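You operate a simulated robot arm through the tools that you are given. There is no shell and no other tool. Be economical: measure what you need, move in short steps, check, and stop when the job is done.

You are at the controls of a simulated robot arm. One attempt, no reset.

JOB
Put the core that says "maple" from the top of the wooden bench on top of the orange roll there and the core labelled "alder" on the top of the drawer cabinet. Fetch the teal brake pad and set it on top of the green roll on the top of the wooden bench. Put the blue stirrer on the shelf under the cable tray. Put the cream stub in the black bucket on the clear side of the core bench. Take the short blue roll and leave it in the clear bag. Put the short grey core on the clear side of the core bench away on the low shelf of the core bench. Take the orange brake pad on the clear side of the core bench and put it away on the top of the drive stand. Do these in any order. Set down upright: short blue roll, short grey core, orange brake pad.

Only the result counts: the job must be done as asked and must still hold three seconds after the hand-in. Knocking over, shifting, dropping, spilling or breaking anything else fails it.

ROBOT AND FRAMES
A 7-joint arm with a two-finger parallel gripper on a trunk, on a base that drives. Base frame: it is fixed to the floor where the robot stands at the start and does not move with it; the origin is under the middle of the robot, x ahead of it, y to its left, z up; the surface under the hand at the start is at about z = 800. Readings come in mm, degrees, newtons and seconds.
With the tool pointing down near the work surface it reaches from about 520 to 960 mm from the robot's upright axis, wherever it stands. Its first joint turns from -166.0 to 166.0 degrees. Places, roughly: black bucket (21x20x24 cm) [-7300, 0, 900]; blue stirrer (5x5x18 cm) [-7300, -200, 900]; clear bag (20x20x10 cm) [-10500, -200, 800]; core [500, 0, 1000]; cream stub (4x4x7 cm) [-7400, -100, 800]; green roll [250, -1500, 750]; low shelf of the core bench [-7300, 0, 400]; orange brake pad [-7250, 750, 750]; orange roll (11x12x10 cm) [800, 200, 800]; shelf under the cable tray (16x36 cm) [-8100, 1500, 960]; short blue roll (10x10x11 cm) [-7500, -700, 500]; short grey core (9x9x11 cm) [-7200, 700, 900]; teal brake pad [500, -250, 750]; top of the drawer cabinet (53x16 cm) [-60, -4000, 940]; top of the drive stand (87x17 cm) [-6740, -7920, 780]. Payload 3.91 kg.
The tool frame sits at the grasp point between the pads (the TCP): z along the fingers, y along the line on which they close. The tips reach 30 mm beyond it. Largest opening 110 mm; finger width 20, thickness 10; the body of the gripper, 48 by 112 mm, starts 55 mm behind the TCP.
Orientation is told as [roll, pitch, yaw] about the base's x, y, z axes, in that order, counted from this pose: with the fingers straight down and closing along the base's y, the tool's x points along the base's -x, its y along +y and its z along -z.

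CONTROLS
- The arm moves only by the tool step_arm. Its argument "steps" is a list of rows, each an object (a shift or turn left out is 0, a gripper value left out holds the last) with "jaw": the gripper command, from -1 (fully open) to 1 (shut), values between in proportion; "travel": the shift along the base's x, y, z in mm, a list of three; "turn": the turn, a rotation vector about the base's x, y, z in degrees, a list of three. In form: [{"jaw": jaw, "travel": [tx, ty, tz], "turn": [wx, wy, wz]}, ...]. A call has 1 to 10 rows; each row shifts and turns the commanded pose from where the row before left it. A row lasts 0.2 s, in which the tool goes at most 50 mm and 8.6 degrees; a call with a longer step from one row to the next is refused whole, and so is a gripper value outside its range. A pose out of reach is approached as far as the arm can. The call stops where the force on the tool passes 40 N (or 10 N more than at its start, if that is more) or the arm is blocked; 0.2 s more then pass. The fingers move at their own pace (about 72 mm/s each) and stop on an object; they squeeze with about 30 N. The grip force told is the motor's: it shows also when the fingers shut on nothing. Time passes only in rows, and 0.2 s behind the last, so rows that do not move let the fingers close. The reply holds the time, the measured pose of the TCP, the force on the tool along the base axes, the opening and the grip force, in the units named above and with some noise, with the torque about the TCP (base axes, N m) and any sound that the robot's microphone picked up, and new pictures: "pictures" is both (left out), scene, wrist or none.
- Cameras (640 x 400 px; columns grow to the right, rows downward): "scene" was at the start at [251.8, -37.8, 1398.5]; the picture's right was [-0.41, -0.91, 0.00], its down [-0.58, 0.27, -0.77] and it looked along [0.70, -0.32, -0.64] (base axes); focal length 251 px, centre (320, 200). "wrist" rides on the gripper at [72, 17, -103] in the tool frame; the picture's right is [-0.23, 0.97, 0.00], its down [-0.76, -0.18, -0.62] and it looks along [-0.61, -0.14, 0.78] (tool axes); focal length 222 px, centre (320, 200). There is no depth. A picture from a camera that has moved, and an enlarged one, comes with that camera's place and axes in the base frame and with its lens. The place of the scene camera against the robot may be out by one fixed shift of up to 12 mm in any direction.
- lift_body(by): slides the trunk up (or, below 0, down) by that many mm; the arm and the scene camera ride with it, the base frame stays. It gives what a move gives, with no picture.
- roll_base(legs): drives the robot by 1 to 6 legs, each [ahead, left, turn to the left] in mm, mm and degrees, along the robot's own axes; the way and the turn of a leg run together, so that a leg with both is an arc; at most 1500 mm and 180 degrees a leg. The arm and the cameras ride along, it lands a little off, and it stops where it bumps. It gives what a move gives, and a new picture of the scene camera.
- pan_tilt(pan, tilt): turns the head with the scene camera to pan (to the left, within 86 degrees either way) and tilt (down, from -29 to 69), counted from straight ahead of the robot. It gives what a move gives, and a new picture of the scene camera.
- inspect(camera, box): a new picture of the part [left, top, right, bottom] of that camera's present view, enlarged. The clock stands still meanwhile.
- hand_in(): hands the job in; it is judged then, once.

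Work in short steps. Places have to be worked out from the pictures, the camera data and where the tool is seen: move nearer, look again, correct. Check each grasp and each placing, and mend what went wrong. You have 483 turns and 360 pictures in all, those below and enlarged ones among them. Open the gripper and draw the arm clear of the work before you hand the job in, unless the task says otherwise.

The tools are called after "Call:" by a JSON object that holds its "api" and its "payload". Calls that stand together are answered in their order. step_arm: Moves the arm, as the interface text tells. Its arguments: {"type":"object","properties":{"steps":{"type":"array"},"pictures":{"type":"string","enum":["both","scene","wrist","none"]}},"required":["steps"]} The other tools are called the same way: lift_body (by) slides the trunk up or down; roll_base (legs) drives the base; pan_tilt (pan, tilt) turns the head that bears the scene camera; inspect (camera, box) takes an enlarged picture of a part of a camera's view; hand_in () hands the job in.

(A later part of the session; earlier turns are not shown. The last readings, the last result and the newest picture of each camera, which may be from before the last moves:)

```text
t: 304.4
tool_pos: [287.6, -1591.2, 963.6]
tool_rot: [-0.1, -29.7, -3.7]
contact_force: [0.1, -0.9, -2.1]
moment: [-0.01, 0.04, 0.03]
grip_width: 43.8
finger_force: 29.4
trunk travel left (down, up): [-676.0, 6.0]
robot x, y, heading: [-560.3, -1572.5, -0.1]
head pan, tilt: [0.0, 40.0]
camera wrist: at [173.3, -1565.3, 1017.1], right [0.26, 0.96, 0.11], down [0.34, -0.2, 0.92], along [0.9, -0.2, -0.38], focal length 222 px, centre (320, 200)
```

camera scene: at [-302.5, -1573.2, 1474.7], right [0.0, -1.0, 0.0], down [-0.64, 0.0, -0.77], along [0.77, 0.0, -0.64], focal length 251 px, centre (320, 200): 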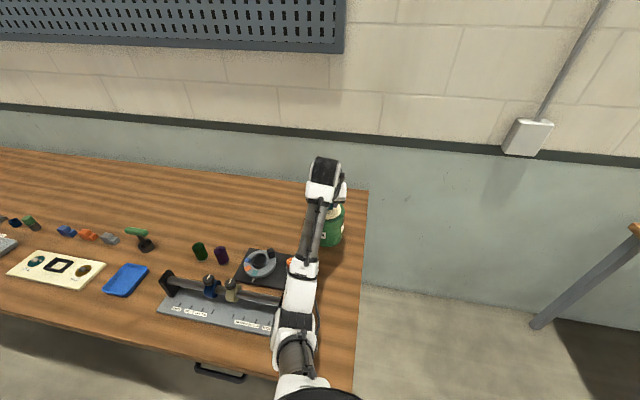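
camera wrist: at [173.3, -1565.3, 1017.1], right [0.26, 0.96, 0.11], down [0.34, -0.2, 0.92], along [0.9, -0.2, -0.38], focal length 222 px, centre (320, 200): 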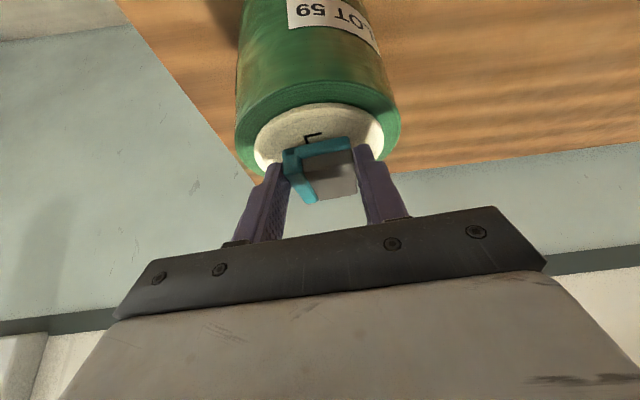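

Pad centre is ~6 mm beyond the roll's centre; correct and lower to contact.

Call:
{"api": "step_arm", "payload": {"steps": [{"travel": [-6, 1, 0]}, {"travel": [0, 0, -3]}, {"travel": [0, 0, -3]}, {}], "pictures": "none"}}

```text
t: 305.4
tool_pos: [280.4, -1589.4, 959.9]
tool_rot: [-0.1, -29.9, -3.8]
contact_force: [4.3, -2.1, 12.9]
moment: [0.25, -0.07, -0.09]
grip_width: 44.0
finger_force: 30.0
trunk travel left (down, up): [-676.0, 6.0]
robot x, y, heading: [-559.9, -1570.0, 0.1]
head pan, tilt: [0.0, 40.0]
```

Contact. Release a little, then fully, and retreat along the tool axis.

Call:
{"api": "step_arm", "payload": {"steps": [{"travel": [0, 0, 1]}, {"jaw": -0.1}, {"jaw": -0.4}, {"jaw": -0.4}, {"travel": [-10, 0, 17]}, {"travel": [-15, 0, 26]}, {"travel": [-15, 0, 26]}, {"travel": [-15, 0, 26]}, {}], "pictures": "both"}}

```text
t: 307.4
tool_pos: [227.4, -1590.1, 1053.4]
tool_rot: [-0.1, -29.6, -3.6]
contact_force: [-0.6, -0.2, 0.4]
moment: [0.02, 0.0, -0.01]
grip_width: 76.9
finger_force: 0.1
trunk travel left (down, up): [-676.0, 6.0]
robot x, y, heading: [-563.4, -1571.7, 0.2]
head pan, tilt: [0.0, 40.0]
camera scene: at [-302.4, -1573.4, 1474.6], right [0.0, -1.0, 0.0], down [-0.64, 0.0, -0.77], along [0.77, 0.0, -0.64], focal length 251 px, centre (320, 200)
camera wrist: at [113.2, -1564.9, 1107.2], right [0.26, 0.96, 0.11], down [0.34, -0.2, 0.92], along [0.9, -0.2, -0.38], focal length 222 px, centre (320, 200)
```

scene: 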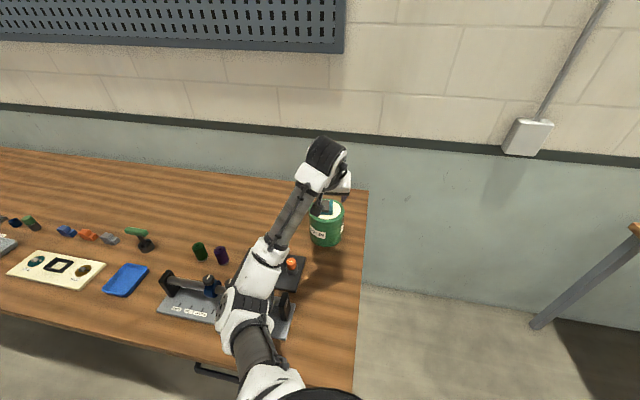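
wrist: 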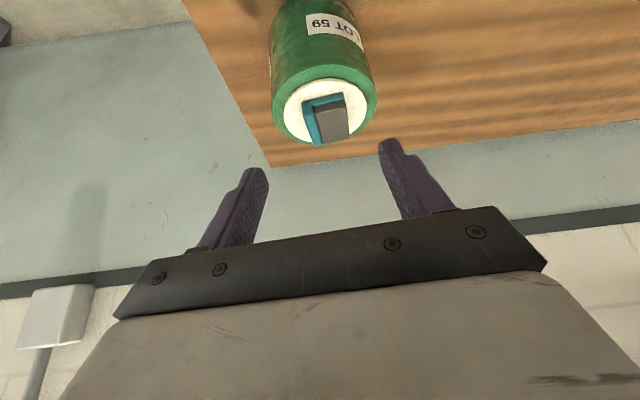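

Pad sits on the roll. Check it enlarged.

Call:
{"api": "inspect", "payload": {"camera": "wrist", "box": [250, 55, 400, 155]}}

Call:
{"api": "inspect", "payload": {"camera": "scene", "box": [150, 180, 370, 330]}}

```text
4.00 times, centred on (325, 105) of wrist
camera zoom: at [113.2, -1564.9, 1107.2], right [0.26, 0.96, 0.11], down [0.34, -0.2, 0.92], along [0.9, -0.2, -0.38], focal length 888 px, centre (300, 580)
```

zoom: 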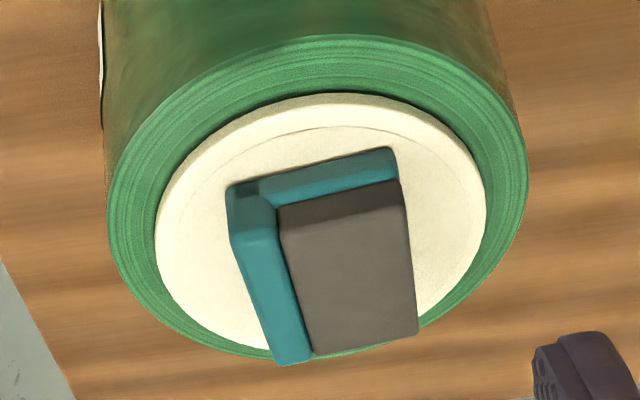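

```text
2.67 times, centred on (260, 255) of scene
camera zoom: at [-302.4, -1573.4, 1474.6], right [0.0, -1.0, 0.0], down [-0.64, 0.0, -0.77], along [0.77, 0.0, -0.64], focal length 669 px, centre (480, 53)
```

zoom: 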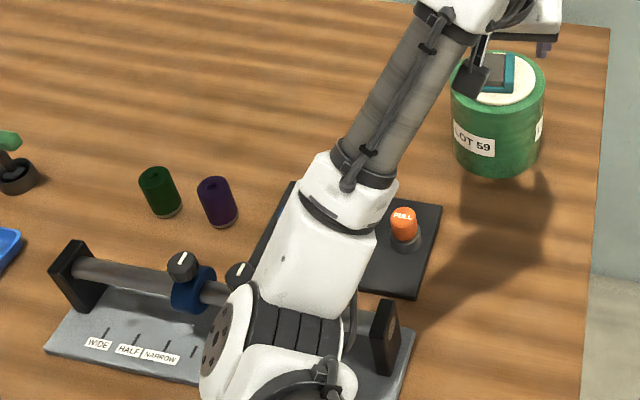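

The pad lies flat on the green roll. Raise and level the tool, then back away toward the next area.

Call:
{"api": "step_arm", "payload": {"steps": [{"travel": [0, 0, 45]}, {"travel": [0, 0, 45]}, {"travel": [-10, 0, 45], "turn": [0, 7.5, 0]}, {"travel": [-10, 0, 30], "turn": [0, 7.5, 0]}, {"travel": [-20, 0, 0], "turn": [0, 7.5, 0]}, {"travel": [-30, 0, 0], "turn": [0, 7.2, 0]}, {"travel": [-40, 0, 0]}, {}], "pictures": "none"}}

Call:
{"api": "roll_base", "payload": {"legs": [[-700, 0, 0]]}}

```text
t: 309.2
tool_pos: [115.9, -1589.1, 1218.1]
tool_rot: [-1.9, 0.0, -3.1]
contact_force: [-0.4, -0.1, -0.3]
moment: [-0.02, 0.02, 0.01]
grip_width: 77.2
finger_force: 0.0
trunk travel left (down, up): [-676.0, 6.0]
robot x, y, heading: [-562.2, -1569.6, 0.2]
head pan, tilt: [0.0, 40.0]
```

```text
t: 313.0
tool_pos: [-579.1, -1594.5, 1218.4]
tool_rot: [-2.0, 0.0, -3.7]
contact_force: [-0.3, 0.7, -0.6]
moment: [-0.01, -0.01, 0.0]
grip_width: 77.0
finger_force: 0.0
trunk travel left (down, up): [-676.0, 6.0]
robot x, y, heading: [-1254.2, -1572.6, -0.5]
head pan, tilt: [0.0, 40.0]
camera scene: at [-997.6, -1573.9, 1474.8], right [-0.01, -1.0, 0.0], down [-0.64, 0.01, -0.77], along [0.77, -0.01, -0.64], focal length 251 px, centre (320, 200)
```

scene: 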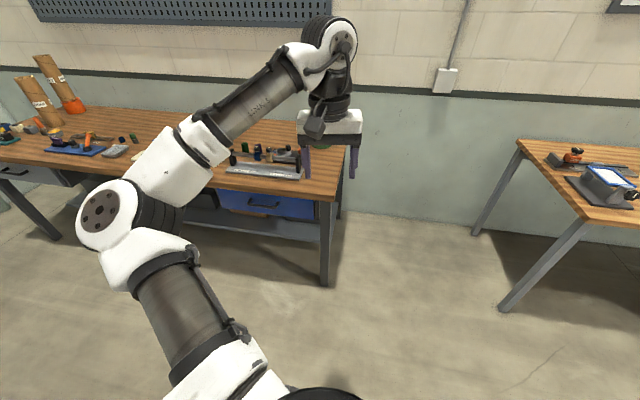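

Now turn around to look toward the core bench at x≈-7300.

Call:
{"api": "roll_base", "payload": {"legs": [[0, 0, -90], [0, 0, -88]]}}

Call:
{"api": "pan_tilt", "payload": {"pan": -30, "tilt": 8}}

Call:
{"api": "pan_tilt", "payload": {"pan": 20, "tilt": 8}}

```text
t: 321.1
tool_pos: [-1933.1, -1591.3, 1217.3]
tool_rot: [-2.0, 0.0, -179.7]
contact_force: [0.3, 0.6, 0.8]
moment: [0.0, 0.0, 0.01]
grip_width: 77.2
finger_force: 0.1
trunk travel left (down, up): [-676.0, 6.0]
robot x, y, heading: [-1257.3, -1568.7, -176.5]
head pan, tilt: [0.0, 40.0]
camera scene: at [-1506.8, -1587.4, 1474.7], right [-0.06, 1.0, 0.0], down [0.64, 0.04, -0.77], along [-0.76, -0.05, -0.64], focal length 251 px, centre (320, 200)
```

scene: 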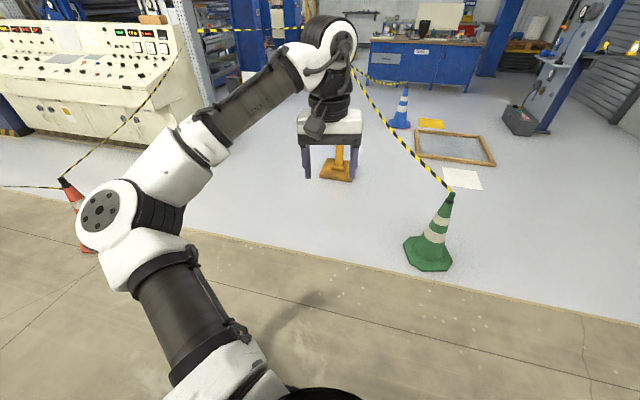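

```text
t: 322.1
tool_pos: [-1934.3, -1591.7, 1217.0]
tool_rot: [-1.8, 0.0, -179.7]
contact_force: [-0.2, 0.8, -0.2]
moment: [-0.01, 0.02, 0.01]
grip_width: 77.0
finger_force: 0.2
trunk travel left (down, up): [-676.0, 6.0]
robot x, y, heading: [-1255.2, -1567.1, -176.2]
head pan, tilt: [-30.0, 8.0]
camera scene: at [-1504.9, -1541.1, 1525.5], right [0.44, 0.9, 0.0], down [0.13, -0.06, -0.99], along [-0.89, 0.44, -0.14], focal length 251 px, centre (320, 200)
```

scene: 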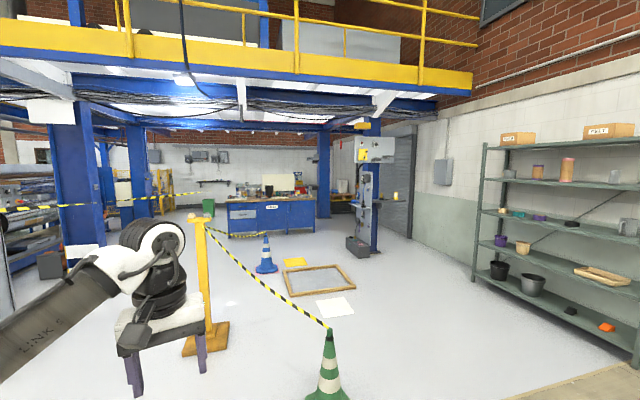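

```text
t: 323.2
tool_pos: [-1934.8, -1592.0, 1218.4]
tool_rot: [-1.8, 0.0, -179.7]
contact_force: [0.2, -0.5, -0.4]
moment: [-0.03, 0.01, 0.02]
grip_width: 77.0
finger_force: 0.2
trunk travel left (down, up): [-676.0, 6.0]
robot x, y, heading: [-1256.3, -1568.6, -176.3]
head pan, tilt: [20.0, 8.0]
camera scene: at [-1506.8, -1619.2, 1525.6], right [-0.4, 0.92, 0.0], down [0.13, 0.06, -0.99], along [-0.91, -0.4, -0.14], focal length 251 px, centre (320, 200)
```

scene: 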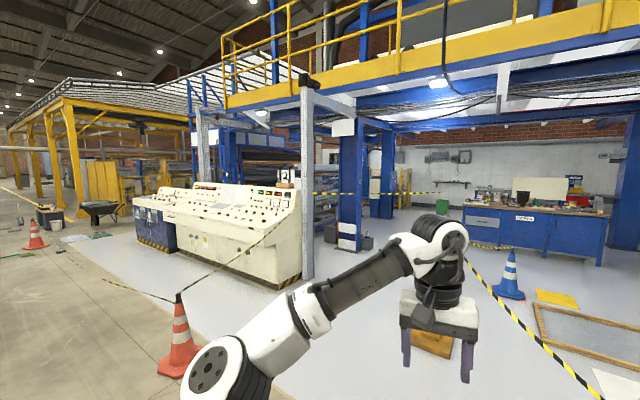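

The core bench is the blue one at the back. Route: along y≈800 between the wooden frame on the floor and the shelf/post. First slide over to y≈800.

Call:
{"api": "roll_base", "payload": {"legs": [[0, 0, -3.7], [0, -1500, 0], [0, -860, 0]]}}

Call:
{"api": "pan_tilt", "payload": {"pan": 0, "tilt": 20}}

```text
t: 342.1
tool_pos: [-1871.7, 830.9, 1217.6]
tool_rot: [-1.9, 0.0, 174.1]
contact_force: [0.0, 0.2, 0.3]
moment: [0.02, -0.01, -0.01]
grip_width: 76.9
finger_force: 0.1
trunk travel left (down, up): [-676.0, 6.0]
robot x, y, heading: [-1194.5, 780.4, 177.3]
head pan, tilt: [20.0, 8.0]
camera scene: at [-1449.5, 758.6, 1525.6], right [-0.3, 0.95, 0.0], down [0.13, 0.04, -0.99], along [-0.94, -0.3, -0.14], focal length 251 px, centre (320, 200)
```

scene: 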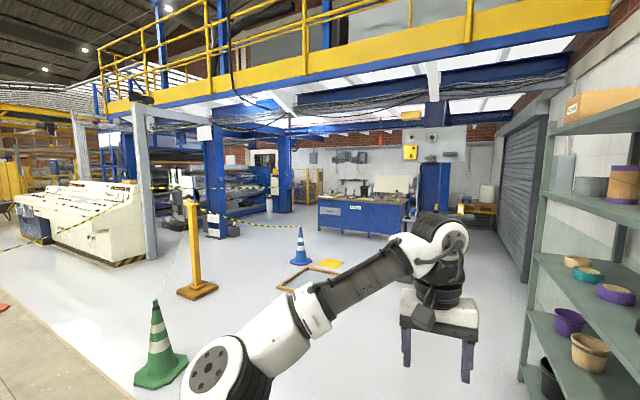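

```text
t: 342.9
tool_pos: [-1871.6, 831.8, 1216.8]
tool_rot: [-1.9, 0.0, 174.1]
contact_force: [-0.2, 0.0, -0.1]
moment: [0.0, -0.02, 0.02]
grip_width: 77.1
finger_force: 0.1
trunk travel left (down, up): [-676.0, 6.0]
robot x, y, heading: [-1198.4, 783.9, 177.4]
head pan, tilt: [0.0, 20.0]
camera scene: at [-1454.2, 790.3, 1506.1], right [0.04, 1.0, 0.0], down [0.34, -0.02, -0.94], along [-0.94, 0.04, -0.34], focal length 251 px, centre (320, 200)
```

scene: 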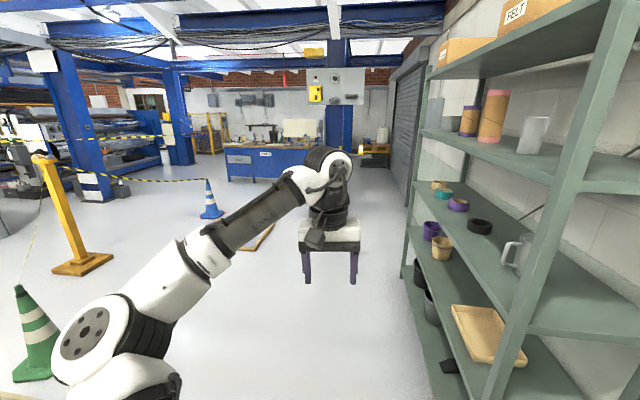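

Corridor is clear. Straighten heading and go forward 1500, then check.

Call:
{"api": "roll_base", "payload": {"legs": [[0, 0, 2.6], [1500, 0, 0]]}}

Call:
{"api": "pan_tilt", "payload": {"pan": 0, "tilt": 25}}

```text
t: 350.6
tool_pos: [-3346.4, 836.3, 1216.9]
tool_rot: [-1.8, 0.0, 175.3]
contact_force: [-0.8, -0.1, -0.4]
moment: [-0.02, 0.0, -0.01]
grip_width: 77.1
finger_force: 0.1
trunk travel left (down, up): [-676.0, 6.0]
robot x, y, heading: [-2664.2, 799.4, 178.5]
head pan, tilt: [0.0, 20.0]
camera scene: at [-2928.3, 803.6, 1506.0], right [0.03, 1.0, 0.0], down [0.34, -0.01, -0.94], along [-0.94, 0.02, -0.34], focal length 251 px, centre (320, 200)
```

scene: 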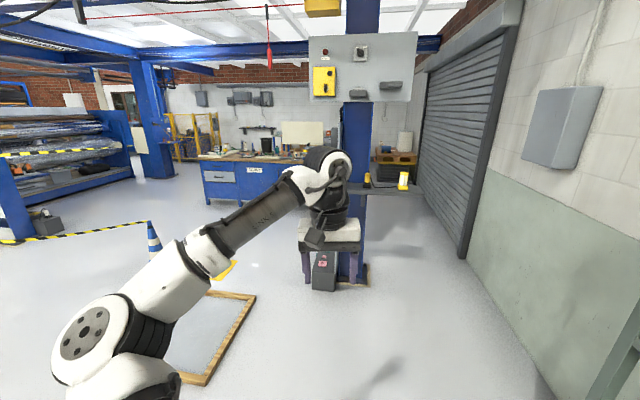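

```text
t: 351.3
tool_pos: [-3346.1, 835.6, 1217.9]
tool_rot: [-1.9, -0.1, 175.3]
contact_force: [0.0, -0.5, 0.6]
moment: [0.0, -0.03, 0.01]
grip_width: 76.6
finger_force: 0.1
trunk travel left (down, up): [-676.0, 6.0]
robot x, y, heading: [-2671.1, 797.3, 178.4]
head pan, tilt: [0.0, 25.0]
camera scene: at [-2927.0, 803.5, 1498.0], right [0.03, 1.0, 0.0], down [0.42, -0.01, -0.91], along [-0.91, 0.02, -0.42], focal length 251 px, centre (320, 200)
```

scene: 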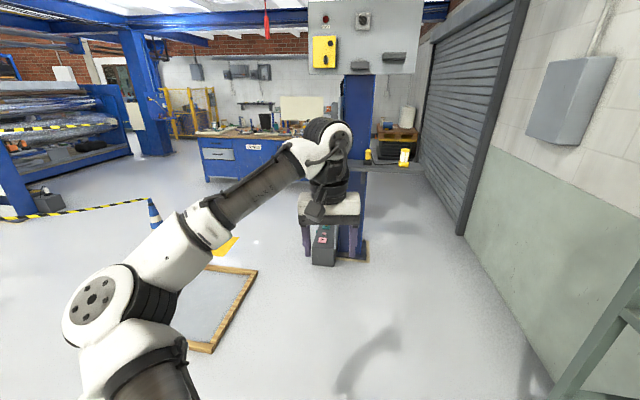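

Ahead is a gap between the wooden floor frame and a box by the blue post. I approach 500 mm and measure it better.

Call:
{"api": "roll_base", "payload": {"legs": [[0, 150, 1.5], [500, 0, 0]]}}

Call:
{"api": "pan_tilt", "payload": {"pan": 0, "tilt": 35}}

```text
t: 355.6
tool_pos: [-3838.4, 660.4, 1216.3]
tool_rot: [-1.9, 0.1, 177.1]
contact_force: [0.0, 0.9, 0.0]
moment: [-0.01, 0.0, -0.02]
grip_width: 76.9
finger_force: 0.2
trunk travel left (down, up): [-676.0, 6.0]
robot x, y, heading: [-3161.4, 649.0, -179.9]
head pan, tilt: [0.0, 25.0]
camera scene: at [-3418.2, 641.1, 1497.9], right [-0.01, 1.0, 0.0], down [0.42, 0.0, -0.91], along [-0.91, -0.01, -0.42], focal length 251 px, centre (320, 200)
```

scene: 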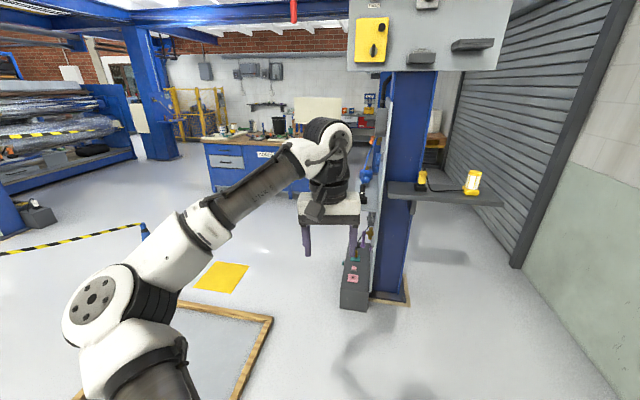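

```text
t: 356.3
tool_pos: [-3837.2, 660.9, 1217.2]
tool_rot: [-2.0, 0.0, 177.2]
contact_force: [1.0, 0.1, 0.1]
moment: [0.01, -0.04, -0.02]
grip_width: 76.9
finger_force: 0.0
trunk travel left (down, up): [-676.0, 6.0]
robot x, y, heading: [-3159.2, 648.9, -179.5]
head pan, tilt: [0.0, 35.0]
camera scene: at [-3413.5, 641.2, 1482.3], right [-0.01, 1.0, 0.0], down [0.57, 0.0, -0.82], along [-0.82, 0.0, -0.57], focal length 251 px, centre (320, 200)
```

scene: 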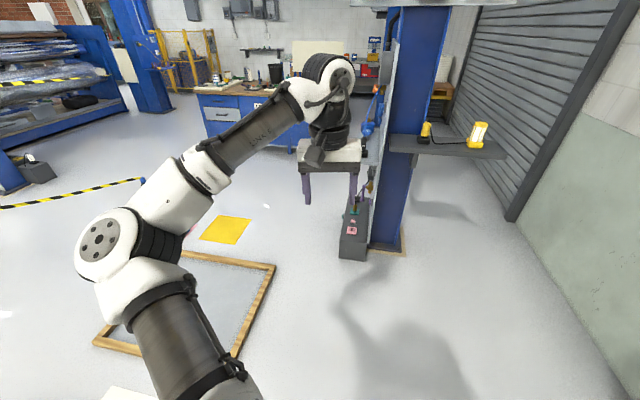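

Gap between frame corner (-4704,299) and box (-4759,797) is ~500 mm. I need my own footprint: turn the wrist so its camera looks back at the base.

Call:
{"api": "step_arm", "payload": {"steps": [{"turn": [0, 0, 8.5]}, {"turn": [0, 0, 8.5]}, {"turn": [0, 0, 8.5]}, {"turn": [0, 0, 8.5]}, {"turn": [0, 0, 8.5]}, {"turn": [0, 0, 8.5]}, {"turn": [0, 0, 8.5]}, {"turn": [0, 0, 8.5]}, {"turn": [0, 0, 8.5]}, {"turn": [0, 0, 8.5]}], "pictures": "none"}}

Call:
{"api": "step_arm", "payload": {"steps": [{"turn": [0, 0, 8.5]}, {"turn": [0, 0, 8.5]}, {"turn": [0, 0, 8.5]}, {"turn": [0, 0, 8.5]}, {"turn": [0, 0, 8.5]}, {"turn": [0, 0, 8.5]}, {"turn": [0, 0, 8.5]}, {"turn": [0, 0, 8.5]}], "pictures": "wrist"}}

```text
t: 358.5
tool_pos: [-3836.6, 661.0, 1217.2]
tool_rot: [-1.9, 0.0, -97.8]
contact_force: [0.1, 0.3, -0.4]
moment: [0.01, -0.01, 0.0]
grip_width: 77.1
finger_force: 0.0
trunk travel left (down, up): [-676.0, 6.0]
robot x, y, heading: [-3158.1, 645.9, -179.7]
head pan, tilt: [0.0, 35.0]
```

```text
t: 360.3
tool_pos: [-3935.5, 522.4, 1226.3]
tool_rot: [-1.7, -0.1, -30.7]
contact_force: [0.1, 0.3, 0.4]
moment: [0.01, 0.02, 0.03]
grip_width: 77.0
finger_force: 0.0
out of reach, approached as far as the arm can: row 5, 6, 7, 8
trunk travel left (down, up): [-676.0, 6.0]
robot x, y, heading: [-3160.3, 646.5, -179.8]
head pan, tilt: [0.0, 35.0]
camera wrist: at [-3989.5, 576.7, 1329.0], right [0.69, 0.72, -0.03], down [0.57, -0.52, 0.63], along [0.44, -0.45, -0.78], focal length 222 px, centre (320, 200)
```

wrist: 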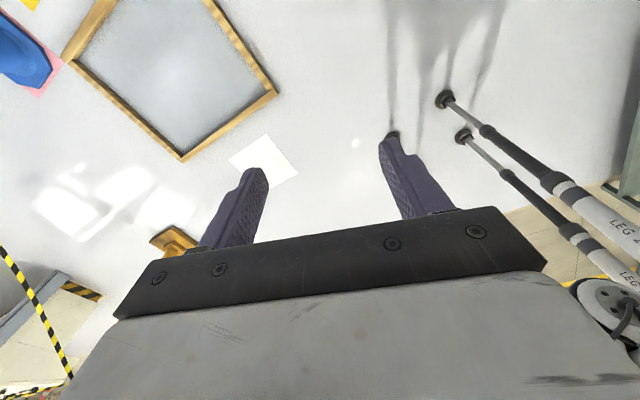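

My base stands on four thin legs about ±160 mm – the gap is passable at y≈545. Restore the wrist first.

Call:
{"api": "step_arm", "payload": {"steps": [{"turn": [0, 0, -8.5]}, {"turn": [0, 0, -8.5]}, {"turn": [0, 0, -8.5]}, {"turn": [0, 0, -8.5]}, {"turn": [0, 0, -8.5]}, {"turn": [0, 0, -8.5]}, {"turn": [0, 0, -8.5]}, {"turn": [0, 0, -8.5]}, {"turn": [0, 0, -8.5]}, {"turn": [0, 0, -8.5]}], "pictures": "none"}}

Call:
{"api": "step_arm", "payload": {"steps": [{"turn": [0, 0, -8.5]}, {"turn": [0, 0, -8.5]}, {"turn": [0, 0, -8.5]}, {"turn": [0, 0, -8.5]}, {"turn": [0, 0, -8.5]}, {"turn": [0, 0, -8.5]}, {"turn": [0, 0, -8.5]}, {"turn": [0, 0, -5]}, {}], "pictures": "scene"}}

```text
t: 362.5
tool_pos: [-3936.3, 523.8, 1226.6]
tool_rot: [-1.9, 0.0, -115.1]
contact_force: [-0.2, -0.4, 0.1]
moment: [0.01, 0.01, 0.01]
grip_width: 76.9
finger_force: 0.0
trunk travel left (down, up): [-676.0, 6.0]
robot x, y, heading: [-3159.9, 645.5, -179.4]
head pan, tilt: [0.0, 35.0]
```

```text
t: 364.5
tool_pos: [-3934.5, 524.7, 1226.1]
tool_rot: [-1.9, 0.1, -179.5]
contact_force: [0.3, -0.5, 0.3]
moment: [-0.03, 0.0, 0.0]
grip_width: 76.9
finger_force: 0.1
trunk travel left (down, up): [-676.0, 6.0]
robot x, y, heading: [-3160.8, 648.0, -179.8]
head pan, tilt: [0.0, 35.0]
camera scene: at [-3413.6, 641.2, 1482.2], right [-0.01, 1.0, 0.0], down [0.57, 0.0, -0.82], along [-0.82, 0.0, -0.57], focal length 251 px, centre (320, 200)
```

scene: 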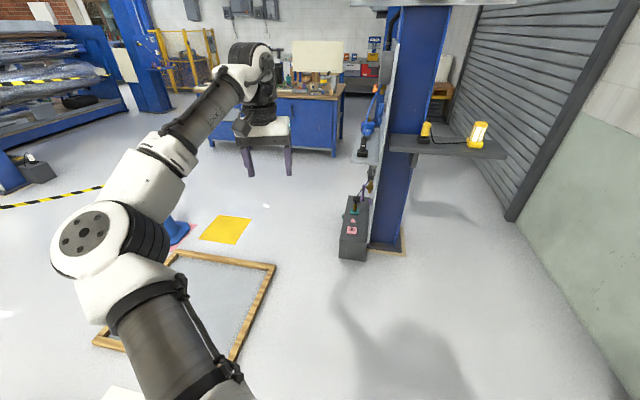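

Shift to y≈548 and advance to just before the gap, then check alignment.

Call:
{"api": "roll_base", "payload": {"legs": [[0, 100, 0], [800, 0, 0]]}}

Call:
{"api": "pan_tilt", "payload": {"pan": 0, "tilt": 55}}

```text
t: 369.9
tool_pos: [-4753.1, 433.5, 1225.8]
tool_rot: [-1.9, 0.0, -179.8]
contact_force: [-0.4, 0.1, -0.7]
moment: [-0.02, -0.02, 0.01]
grip_width: 76.8
finger_force: 0.2
trunk travel left (down, up): [-676.0, 6.0]
robot x, y, heading: [-3977.1, 552.6, 179.8]
head pan, tilt: [0.0, 35.0]
camera scene: at [-4230.9, 547.1, 1482.2], right [0.0, 1.0, 0.0], down [0.57, 0.0, -0.82], along [-0.82, 0.0, -0.57], focal length 251 px, centre (320, 200)
```

scene: 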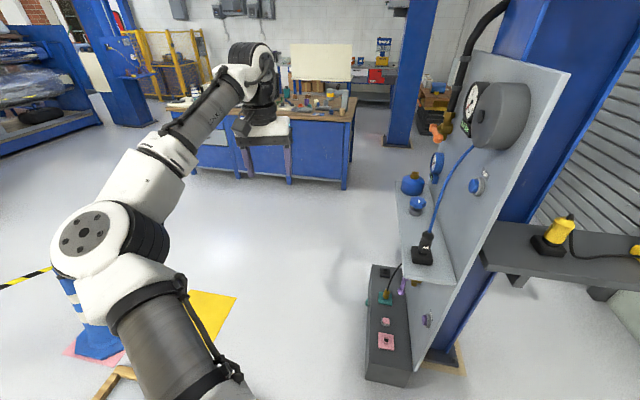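

```text
t: 370.7
tool_pos: [-4753.4, 434.3, 1227.2]
tool_rot: [-1.8, 0.0, -179.9]
contact_force: [0.4, -0.1, 0.0]
moment: [0.0, -0.03, 0.02]
grip_width: 77.0
finger_force: 0.0
trunk travel left (down, up): [-676.0, 6.0]
robot x, y, heading: [-3978.2, 549.0, 179.9]
head pan, tilt: [0.0, 55.0]
camera scene: at [-4214.7, 547.0, 1454.1], right [0.0, 1.0, 0.0], down [0.82, 0.0, -0.57], along [-0.57, 0.0, -0.82], focal length 251 px, centre (320, 200)
```

scene: 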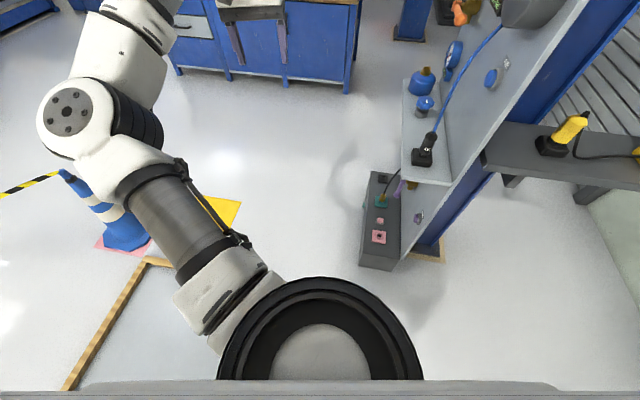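

Aligned at y≈550. Advance 600 mm and check drift before the narrowest part.

Call:
{"api": "roll_base", "payload": {"legs": [[480, 0, 0]]}}

```text
t: 373.1
tool_pos: [-5135.8, 484.9, 1225.2]
tool_rot: [-1.8, 0.1, -179.9]
contact_force: [0.7, 0.2, -0.1]
moment: [-0.01, -0.04, 0.0]
grip_width: 77.0
finger_force: 0.1
trunk travel left (down, up): [-676.0, 6.0]
robot x, y, heading: [-4355.4, 602.8, 179.9]
head pan, tilt: [0.0, 55.0]
stopped in leg 1: the robot was blocked; the commanded pose is now the measured one
camera scene: at [-4598.6, 599.5, 1453.3], right [0.0, 1.0, 0.0], down [0.82, 0.0, -0.57], along [-0.57, 0.0, -0.82], focal length 251 px, centre (320, 200)
```

scene: 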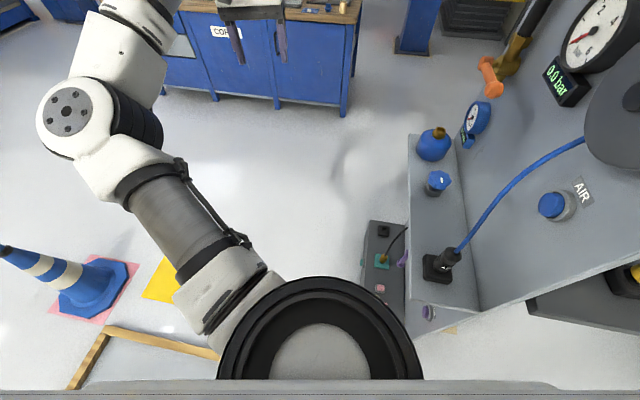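

Blocked with a sideways slip at x=-4355. I step back a little and look around for the cause.

Call:
{"api": "roll_base", "payload": {"legs": [[-80, 0, 0]]}}

Call:
{"api": "pan_tilt", "payload": {"pan": 50, "tilt": 60}}

Call:
{"api": "pan_tilt", "payload": {"pan": -50, "tilt": 45}}

```text
t: 374.1
tool_pos: [-5052.6, 482.0, 1227.3]
tool_rot: [-1.9, -0.1, -179.7]
contact_force: [0.0, 0.1, 1.3]
moment: [0.02, 0.03, 0.02]
grip_width: 77.2
finger_force: 0.2
trunk travel left (down, up): [-676.0, 6.0]
robot x, y, heading: [-4273.8, 602.5, -179.9]
head pan, tilt: [0.0, 55.0]
camera scene: at [-4514.5, 598.5, 1454.2], right [0.0, 1.0, 0.0], down [0.82, 0.0, -0.57], along [-0.57, 0.0, -0.82], focal length 251 px, centre (320, 200)
```

scene: 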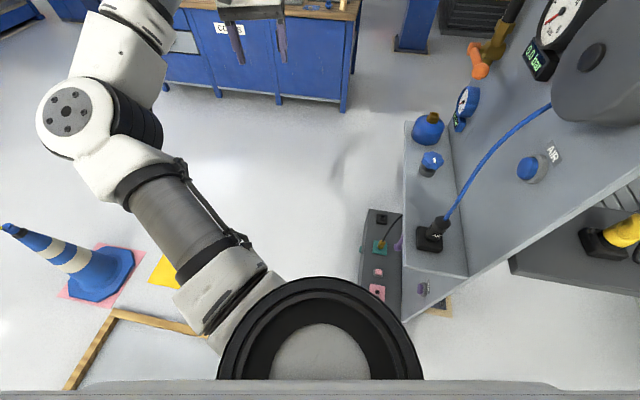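

```text
t: 375.3
tool_pos: [-5053.3, 483.9, 1226.9]
tool_rot: [-1.9, 0.0, -179.7]
contact_force: [0.3, -0.7, 0.2]
moment: [-0.03, -0.01, 0.03]
grip_width: 76.9
finger_force: 0.0
trunk travel left (down, up): [-676.0, 6.0]
robot x, y, heading: [-4277.5, 604.3, -180.2]
head pan, tilt: [50.0, 60.0]
camera scene: at [-4486.4, 547.5, 1447.9], right [-0.77, 0.64, 0.0], down [0.56, 0.66, -0.5], along [-0.32, -0.38, -0.87], focal length 251 px, centre (320, 200)
```

scene: 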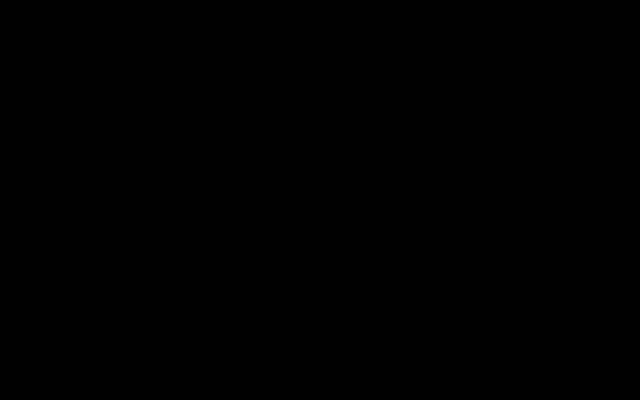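

```text
t: 377.1
tool_pos: [-5053.5, 483.0, 1226.9]
tool_rot: [-1.8, 0.0, -179.6]
contact_force: [-0.3, 0.1, 1.5]
moment: [-0.02, -0.01, 0.01]
grip_width: 77.1
finger_force: 0.2
trunk travel left (down, up): [-676.0, 6.0]
robot x, y, heading: [-4279.8, 601.0, -180.0]
head pan, tilt: [-50.0, 45.0]
camera scene: at [-4495.8, 660.8, 1467.4], right [0.77, 0.64, 0.0], down [0.45, -0.54, -0.71], along [-0.45, 0.54, -0.71], focal length 251 px, centre (320, 200)
```

scene: 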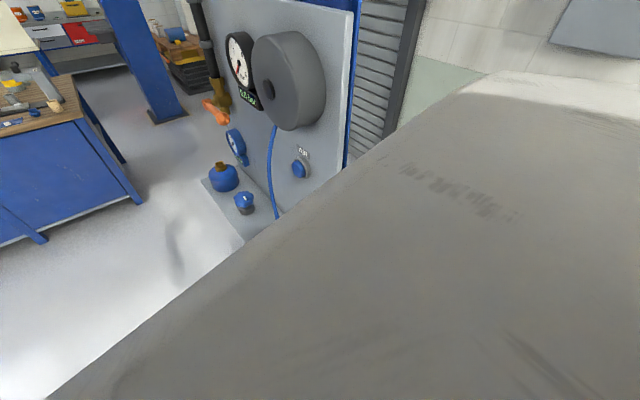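

I turn the wrist camera back toward my feet again to see how they stand relative to the frame.

Call:
{"api": "step_arm", "payload": {"steps": [{"turn": [0, 0, 8.5]}, {"turn": [0, 0, 8.5]}, {"turn": [0, 0, 8.5]}, {"turn": [0, 0, 8.5]}, {"turn": [0, 0, 8.5]}, {"turn": [0, 0, 8.5]}, {"turn": [0, 0, 8.5]}, {"turn": [0, 0, 8.5]}, {"turn": [0, 0, 8.5]}, {"turn": [0, 0, 8.5]}], "pictures": "none"}}

Call:
{"api": "step_arm", "payload": {"steps": [{"turn": [0, 0, 8.5]}, {"turn": [0, 0, 8.5]}, {"turn": [0, 0, 8.5]}, {"turn": [0, 0, 8.5]}, {"turn": [0, 0, 8.5]}, {"turn": [0, 0, 8.5]}, {"turn": [0, 0, 8.5]}], "pictures": "wrist"}}

```text
t: 379.3
tool_pos: [-5053.7, 483.2, 1227.1]
tool_rot: [-1.9, -0.1, -94.6]
contact_force: [0.8, 0.5, 0.1]
moment: [0.0, 0.0, 0.01]
grip_width: 77.0
finger_force: 0.0
trunk travel left (down, up): [-676.0, 6.0]
robot x, y, heading: [-4277.4, 602.2, -180.1]
head pan, tilt: [-50.0, 45.0]
```

```text
t: 380.9
tool_pos: [-5051.0, 484.5, 1228.4]
tool_rot: [-2.0, 0.1, -35.1]
contact_force: [0.6, 0.3, 0.4]
moment: [0.01, 0.04, 0.0]
grip_width: 77.2
finger_force: 0.0
trunk travel left (down, up): [-676.0, 6.0]
robot x, y, heading: [-4278.5, 599.0, 180.1]
head pan, tilt: [-50.0, 45.0]
camera wrist: at [-5099.0, 542.7, 1331.7], right [0.75, 0.67, -0.04], down [0.53, -0.57, 0.63], along [0.4, -0.49, -0.78], focal length 222 px, centre (320, 200)
```

wrist: 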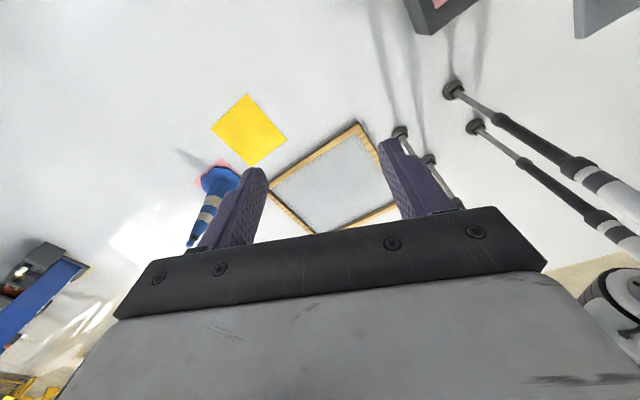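

The feet are clear of everything (frame 190 mm away), so something above may be blocking – a red hanging pull was seen. I look up ahead.

Call:
{"api": "pan_tilt", "payload": {"pan": 0, "tilt": -25}}

```text
t: 382.3
tool_pos: [-5051.9, 484.2, 1225.5]
tool_rot: [-1.8, 0.1, -35.3]
contact_force: [-0.2, 0.4, 0.3]
moment: [0.0, 0.01, -0.01]
grip_width: 77.4
finger_force: 0.0
trunk travel left (down, up): [-676.0, 6.0]
robot x, y, heading: [-4276.1, 604.3, -180.1]
head pan, tilt: [0.0, -25.0]
camera scene: at [-4514.6, 598.5, 1574.0], right [0.0, 1.0, 0.0], down [-0.42, 0.0, -0.91], along [-0.91, 0.0, 0.42], focal length 251 px, centre (320, 200)
```

scene: 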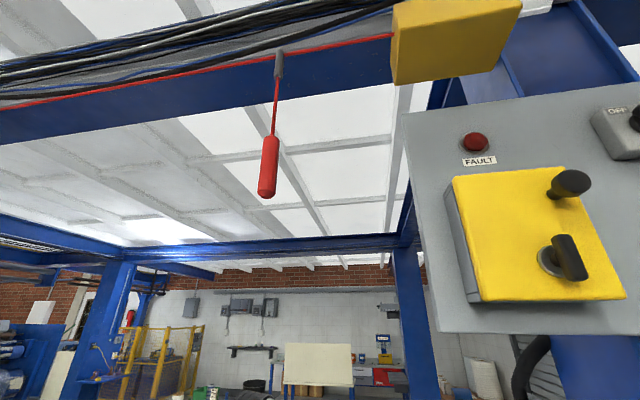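

An overhead panel (bottom ≈1560) and a red pull hang near head height. I lower the trunk 300 mm, re-centre and try again; restoring the wrist meanwhile.

Call:
{"api": "lift_body", "payload": {"by": -300}}

Call:
{"api": "step_arm", "payload": {"steps": [{"turn": [0, 0, -8.5]}, {"turn": [0, 0, -8.5]}, {"turn": [0, 0, -8.5]}, {"turn": [0, 0, -8.5]}, {"turn": [0, 0, -8.5]}, {"turn": [0, 0, -8.5]}, {"turn": [0, 0, -8.5]}, {"turn": [0, 0, -8.5]}, {"turn": [0, 0, -8.5]}, {"turn": [0, 0, -8.5]}], "pictures": "none"}}

Call:
{"api": "step_arm", "payload": {"steps": [{"turn": [0, 0, -8.5]}, {"turn": [0, 0, -8.5]}, {"turn": [0, 0, -8.5]}, {"turn": [0, 0, -8.5]}, {"turn": [0, 0, -8.5]}, {"turn": [0, 0, -8.5]}, {"turn": [0, 0, -8]}], "pictures": "none"}}

Call:
{"api": "pan_tilt", "payload": {"pan": 0, "tilt": 15}}

```text
t: 385.3
tool_pos: [-5052.7, 482.4, 926.4]
tool_rot: [-2.0, 0.0, -35.2]
contact_force: [0.5, -0.2, -0.6]
moment: [0.01, 0.01, 0.01]
grip_width: 76.9
finger_force: 0.0
trunk travel left (down, up): [-376.0, 306.0]
robot x, y, heading: [-4275.2, 598.1, -180.1]
head pan, tilt: [0.0, -25.0]
```

```text
t: 387.5
tool_pos: [-5052.1, 481.0, 927.1]
tool_rot: [-1.8, -0.1, -120.4]
contact_force: [1.2, 0.0, -0.1]
moment: [-0.01, -0.01, 0.05]
grip_width: 77.2
finger_force: 0.0
trunk travel left (down, up): [-376.0, 306.0]
robot x, y, heading: [-4276.7, 602.2, -180.1]
head pan, tilt: [0.0, -25.0]
```

```text
t: 389.1
tool_pos: [-5052.6, 483.5, 927.3]
tool_rot: [-1.9, -0.1, -179.5]
contact_force: [0.4, 0.2, 0.0]
moment: [0.0, 0.04, -0.03]
grip_width: 76.9
finger_force: 0.2
trunk travel left (down, up): [-376.0, 306.0]
robot x, y, heading: [-4279.0, 599.1, -180.1]
head pan, tilt: [0.0, -25.0]
```

```text
t: 390.1
tool_pos: [-5053.7, 483.3, 925.7]
tool_rot: [-1.9, 0.0, -179.2]
contact_force: [0.2, -0.6, -0.7]
moment: [-0.02, 0.01, -0.01]
grip_width: 76.8
finger_force: 0.1
trunk travel left (down, up): [-376.0, 306.0]
robot x, y, heading: [-4277.4, 601.5, -179.9]
head pan, tilt: [0.0, 15.0]
camera scene: at [-4536.9, 598.5, 1214.3], right [0.0, 1.0, 0.0], down [0.26, 0.0, -0.97], along [-0.97, 0.0, -0.26], focal length 251 px, centre (320, 200)
```

scene: 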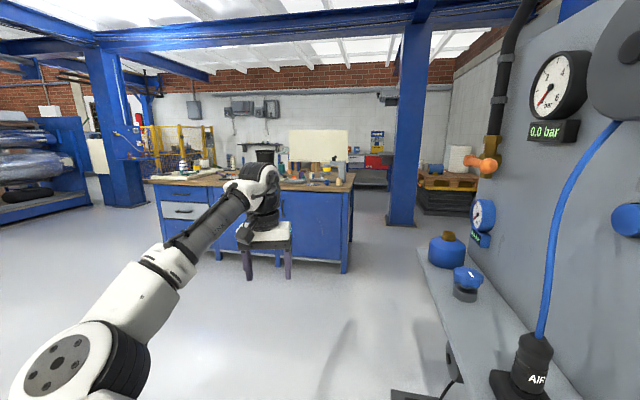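

Now lower. Shift left to y≈515 (keeping feet 40 mm off the frame corner) and move forward in small legs.

Call:
{"api": "roll_base", "payload": {"legs": [[0, 80, 0], [200, 0, 0]]}}

```text
t: 391.1
tool_pos: [-5051.6, 467.4, 925.8]
tool_rot: [-1.9, 0.0, -179.3]
contact_force: [0.9, -0.7, 0.3]
moment: [0.01, 0.03, 0.02]
grip_width: 77.1
finger_force: 0.0
trunk travel left (down, up): [-376.0, 306.0]
robot x, y, heading: [-4275.8, 585.7, 179.8]
head pan, tilt: [0.0, 15.0]
stopped in leg 1: the robot was blocked; the commanded pose is now the measured one
camera scene: at [-4535.9, 583.0, 1214.2], right [0.0, 1.0, 0.0], down [0.26, 0.0, -0.97], along [-0.97, 0.0, -0.26], focal length 251 px, centre (320, 200)
```

scene: 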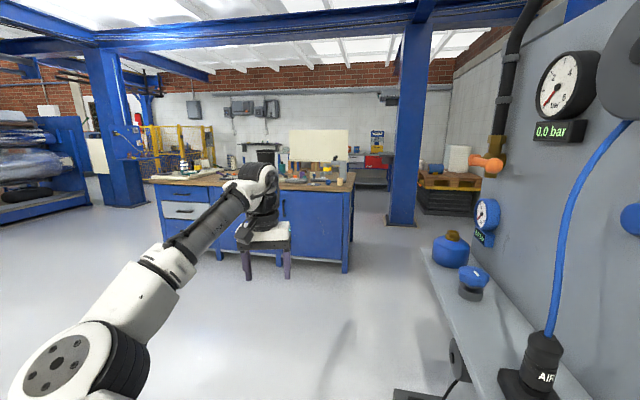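

The base behaves like a ~360 mm circle at floor level, so this gap won't do (the frame didn't move). I try the way right of the post instead: back off and move right to look.

Call:
{"api": "roll_base", "payload": {"legs": [[0, -20, 0], [-350, 0, 0], [0, -700, 0]]}}

Call:
{"api": "pan_tilt", "payload": {"pan": -20, "tilt": 30}}

```text
t: 397.2
tool_pos: [-4699.1, 919.9, 925.5]
tool_rot: [-1.6, 0.4, -178.8]
contact_force: [0.0, -1.1, -0.8]
moment: [0.04, 0.06, 0.0]
grip_width: 76.8
finger_force: 0.0
trunk travel left (down, up): [-376.0, 306.0]
robot x, y, heading: [-3922.4, 1034.8, 178.9]
head pan, tilt: [0.0, 15.0]
stopped in leg 3: the force on the tool passed its limit at 44 N (the readings are from after the stop); the commanded pose is now the measured one
camera scene: at [-4183.0, 1036.9, 1214.3], right [0.01, 1.0, 0.0], down [0.26, 0.0, -0.97], along [-0.97, 0.01, -0.26], focal length 251 px, centre (320, 200)
```

scene: 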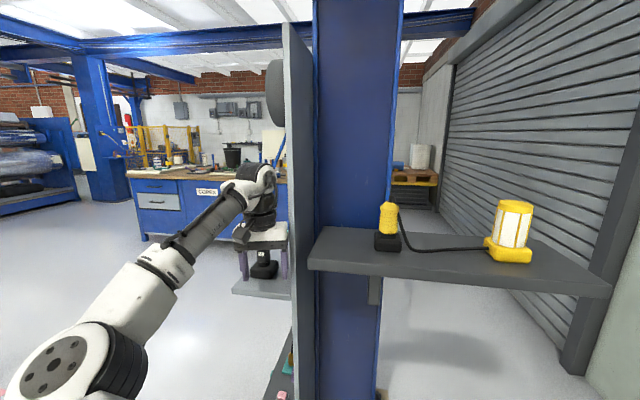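

```text
t: 398.0
tool_pos: [-4699.1, 918.7, 926.6]
tool_rot: [-1.5, 0.2, -178.9]
contact_force: [-0.5, 0.1, -0.1]
moment: [0.01, 0.02, 0.02]
grip_width: 77.0
finger_force: 0.0
trunk travel left (down, up): [-376.0, 306.0]
robot x, y, heading: [-3929.2, 1037.0, 179.4]
head pan, tilt: [-20.0, 30.0]
camera scene: at [-4174.3, 1067.6, 1190.1], right [0.35, 0.94, 0.0], down [0.47, -0.18, -0.87], along [-0.81, 0.3, -0.5], focal length 251 px, centre (320, 200)
```

scene: 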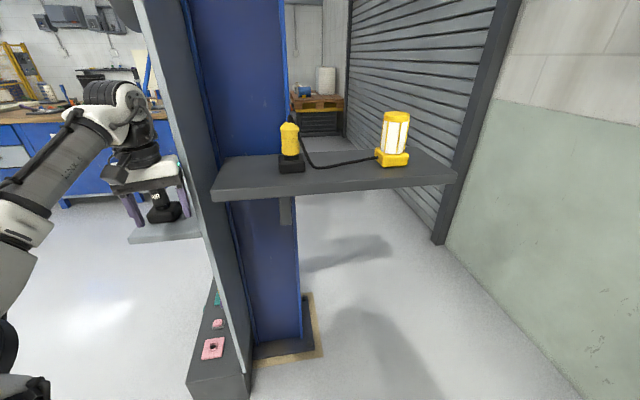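

The gripper brushed the fixed plate. Back off straight, then continue to the right with more distance.

Call:
{"api": "roll_base", "payload": {"legs": [[0, 60, 0], [-400, 0, 0]]}}

Call:
{"api": "lift_body", "payload": {"by": 300}}

Call:
{"api": "pan_tilt", "payload": {"pan": -15, "tilt": 30}}

```text
t: 401.2
tool_pos: [-4313.4, 855.8, 925.6]
tool_rot: [-1.6, 0.2, -179.0]
contact_force: [0.7, 0.0, 1.4]
moment: [-0.01, 0.02, -0.04]
grip_width: 76.8
finger_force: 0.1
trunk travel left (down, up): [-376.0, 306.0]
robot x, y, heading: [-3540.2, 969.1, 179.1]
head pan, tilt: [-20.0, 30.0]
camera scene: at [-3787.6, 1002.6, 1190.1], right [0.35, 0.94, 0.0], down [0.47, -0.18, -0.87], along [-0.81, 0.31, -0.5], focal length 251 px, centre (320, 200)
```

scene: 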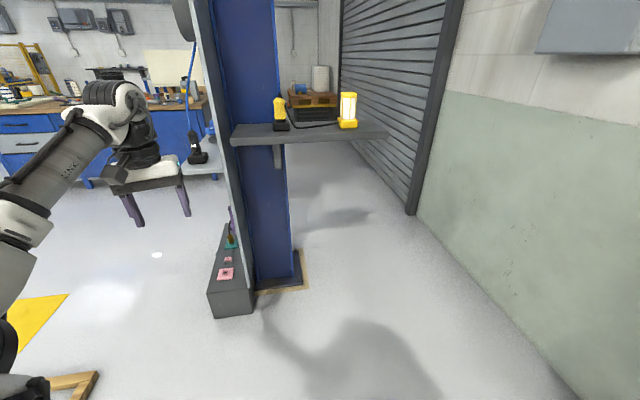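

```text
t: 404.2
tool_pos: [-4313.2, 855.8, 1225.8]
tool_rot: [-1.6, 0.3, -179.0]
contact_force: [-0.1, 0.4, -0.2]
moment: [0.03, -0.01, 0.0]
grip_width: 77.3
finger_force: 0.1
trunk travel left (down, up): [-676.0, 6.0]
robot x, y, heading: [-3533.4, 967.6, 179.4]
head pan, tilt: [-20.0, 30.0]
```

```text
t: 404.9
tool_pos: [-4312.7, 855.5, 1225.4]
tool_rot: [-1.6, 0.1, -179.0]
contact_force: [-0.3, 0.1, 0.7]
moment: [0.07, -0.01, -0.03]
grip_width: 77.0
finger_force: 0.1
trunk travel left (down, up): [-676.0, 6.0]
robot x, y, heading: [-3534.3, 971.8, 179.6]
head pan, tilt: [-15.0, 30.0]
camera scene: at [-3790.1, 995.1, 1490.0], right [0.27, 0.96, 0.0], down [0.48, -0.14, -0.87], along [-0.83, 0.23, -0.5], focal length 251 px, centre (320, 200)
```

scene: 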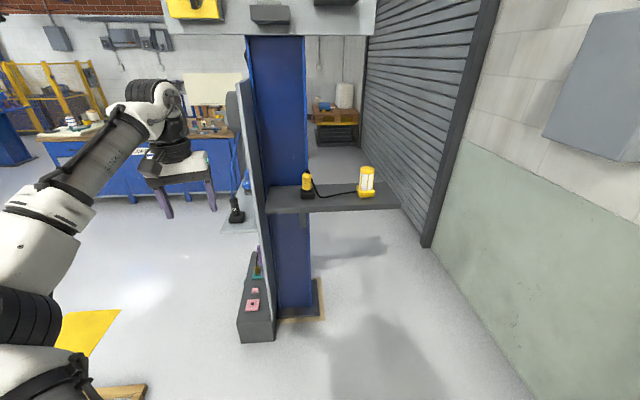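

Body turns out narrow (±190 mm); right of the post there is enough room at y≈1925. Retract the arm a bit, then go there.

Call:
{"api": "step_arm", "payload": {"steps": [{"travel": [40, 10, 0]}, {"travel": [40, 10, 0]}, {"travel": [40, 10, 0]}, {}], "pictures": "none"}}

Call:
{"api": "roll_base", "payload": {"legs": [[270, 0, 0.5], [0, -950, 0]]}}

Call:
{"api": "pan_tilt", "payload": {"pan": 0, "tilt": 30}}

```text
t: 405.9
tool_pos: [-4192.8, 886.7, 1224.4]
tool_rot: [-1.6, 0.3, -179.0]
contact_force: [0.3, -0.3, 0.2]
moment: [0.02, -0.02, -0.01]
grip_width: 77.0
finger_force: 0.0
trunk travel left (down, up): [-676.0, 6.0]
robot x, y, heading: [-3538.5, 971.9, 179.2]
head pan, tilt: [-15.0, 30.0]
```

```text
t: 413.7
tool_pos: [-4469.5, 1710.5, 1225.0]
tool_rot: [-1.6, 0.3, -179.0]
contact_force: [0.9, -0.2, -0.3]
moment: [0.04, -0.03, -0.02]
grip_width: 76.9
finger_force: 0.0
trunk travel left (down, up): [-676.0, 6.0]
robot x, y, heading: [-3813.8, 1798.3, 179.4]
head pan, tilt: [-15.0, 30.0]
stopped in leg 2: the robot was blocked; the commanded pose is now the measured one
camera scene: at [-4068.2, 1820.0, 1490.0], right [0.27, 0.96, 0.0], down [0.48, -0.13, -0.87], along [-0.83, 0.23, -0.5], focal length 251 px, centre (320, 200)
```

scene: 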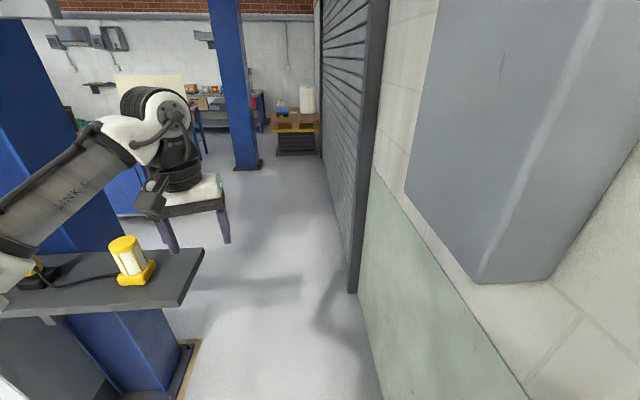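

```text
t: 414.4
tool_pos: [-4469.7, 1712.6, 1224.4]
tool_rot: [-1.6, 0.2, -178.9]
contact_force: [0.1, -0.2, 0.0]
moment: [0.01, 0.02, -0.01]
grip_width: 77.3
finger_force: 0.0
trunk travel left (down, up): [-676.0, 6.0]
robot x, y, heading: [-3815.9, 1794.8, 179.4]
head pan, tilt: [0.0, 30.0]
camera scene: at [-4071.2, 1798.1, 1490.0], right [0.01, 1.0, 0.0], down [0.5, -0.01, -0.87], along [-0.87, 0.01, -0.5], focal length 251 px, centre (320, 200)
```

scene: 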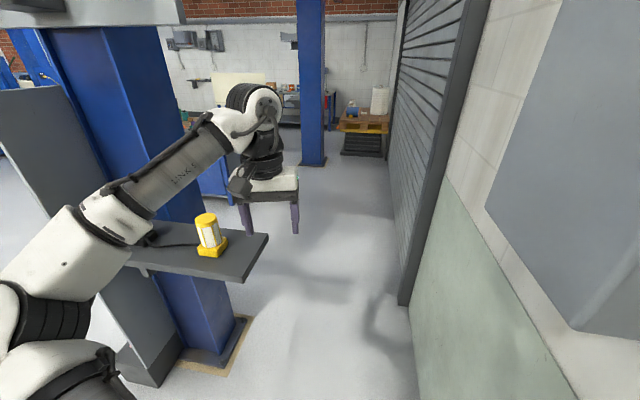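

Blocked on the right by the wall cabinet: my footprint is wide sideways (±360) but short front-to-back (~±150). So I'll pass the first gap sideways, facing -y. Return and turn.

Call:
{"api": "roll_base", "payload": {"legs": [[0, 830, 0], [-260, 0, 0], [0, 0, 90.6]]}}

```text
t: 426.8
tool_pos: [-3463.5, 305.6, 1224.6]
tool_rot: [-1.5, 0.3, -87.6]
contact_force: [-0.6, -0.3, -0.2]
moment: [0.01, 0.01, -0.04]
grip_width: 77.2
finger_force: 0.0
trunk travel left (down, up): [-676.0, 6.0]
robot x, y, heading: [-3565.9, 960.9, -89.1]
head pan, tilt: [0.0, 30.0]
camera scene: at [-3556.4, 694.6, 1490.0], right [-1.0, -0.01, 0.0], down [-0.01, 0.5, -0.87], along [0.01, -0.87, -0.5], focal length 251 px, centre (320, 200)
```

scene: 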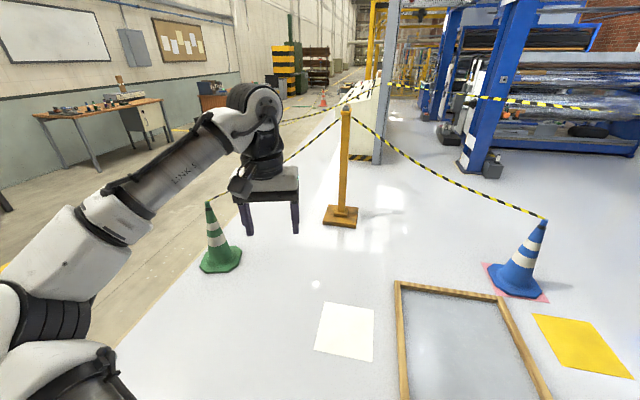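

Good. Face exactly -y, go to y≈545, then move sideways (to my right) in steps.

Call:
{"api": "roll_base", "payload": {"legs": [[412, 0, -0.9], [0, -650, 0]]}}

```text
t: 434.2
tool_pos: [-4127.6, -81.9, 1225.1]
tool_rot: [-1.5, 0.3, -89.0]
contact_force: [0.2, -0.3, 0.1]
moment: [0.0, 0.0, 0.03]
grip_width: 77.0
finger_force: 0.0
trunk travel left (down, up): [-676.0, 6.0]
robot x, y, heading: [-4212.9, 570.8, -91.0]
head pan, tilt: [0.0, 30.0]
stopped in leg 2: the robot was blocked; the commanded pose is now the measured one
camera scene: at [-4210.5, 309.2, 1490.1], right [-1.0, 0.01, 0.0], down [0.01, 0.5, -0.87], along [-0.01, -0.87, -0.5], focal length 251 px, centre (320, 200)
```

scene: 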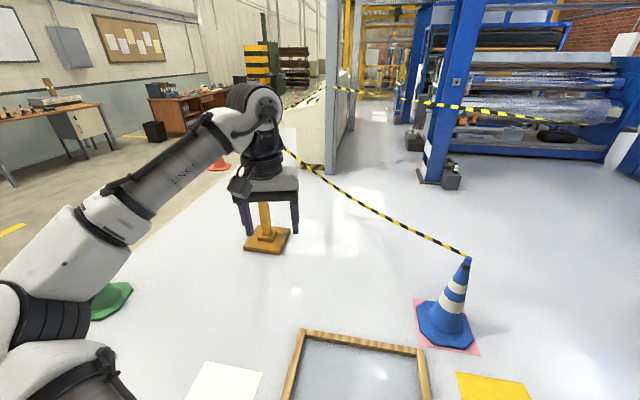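

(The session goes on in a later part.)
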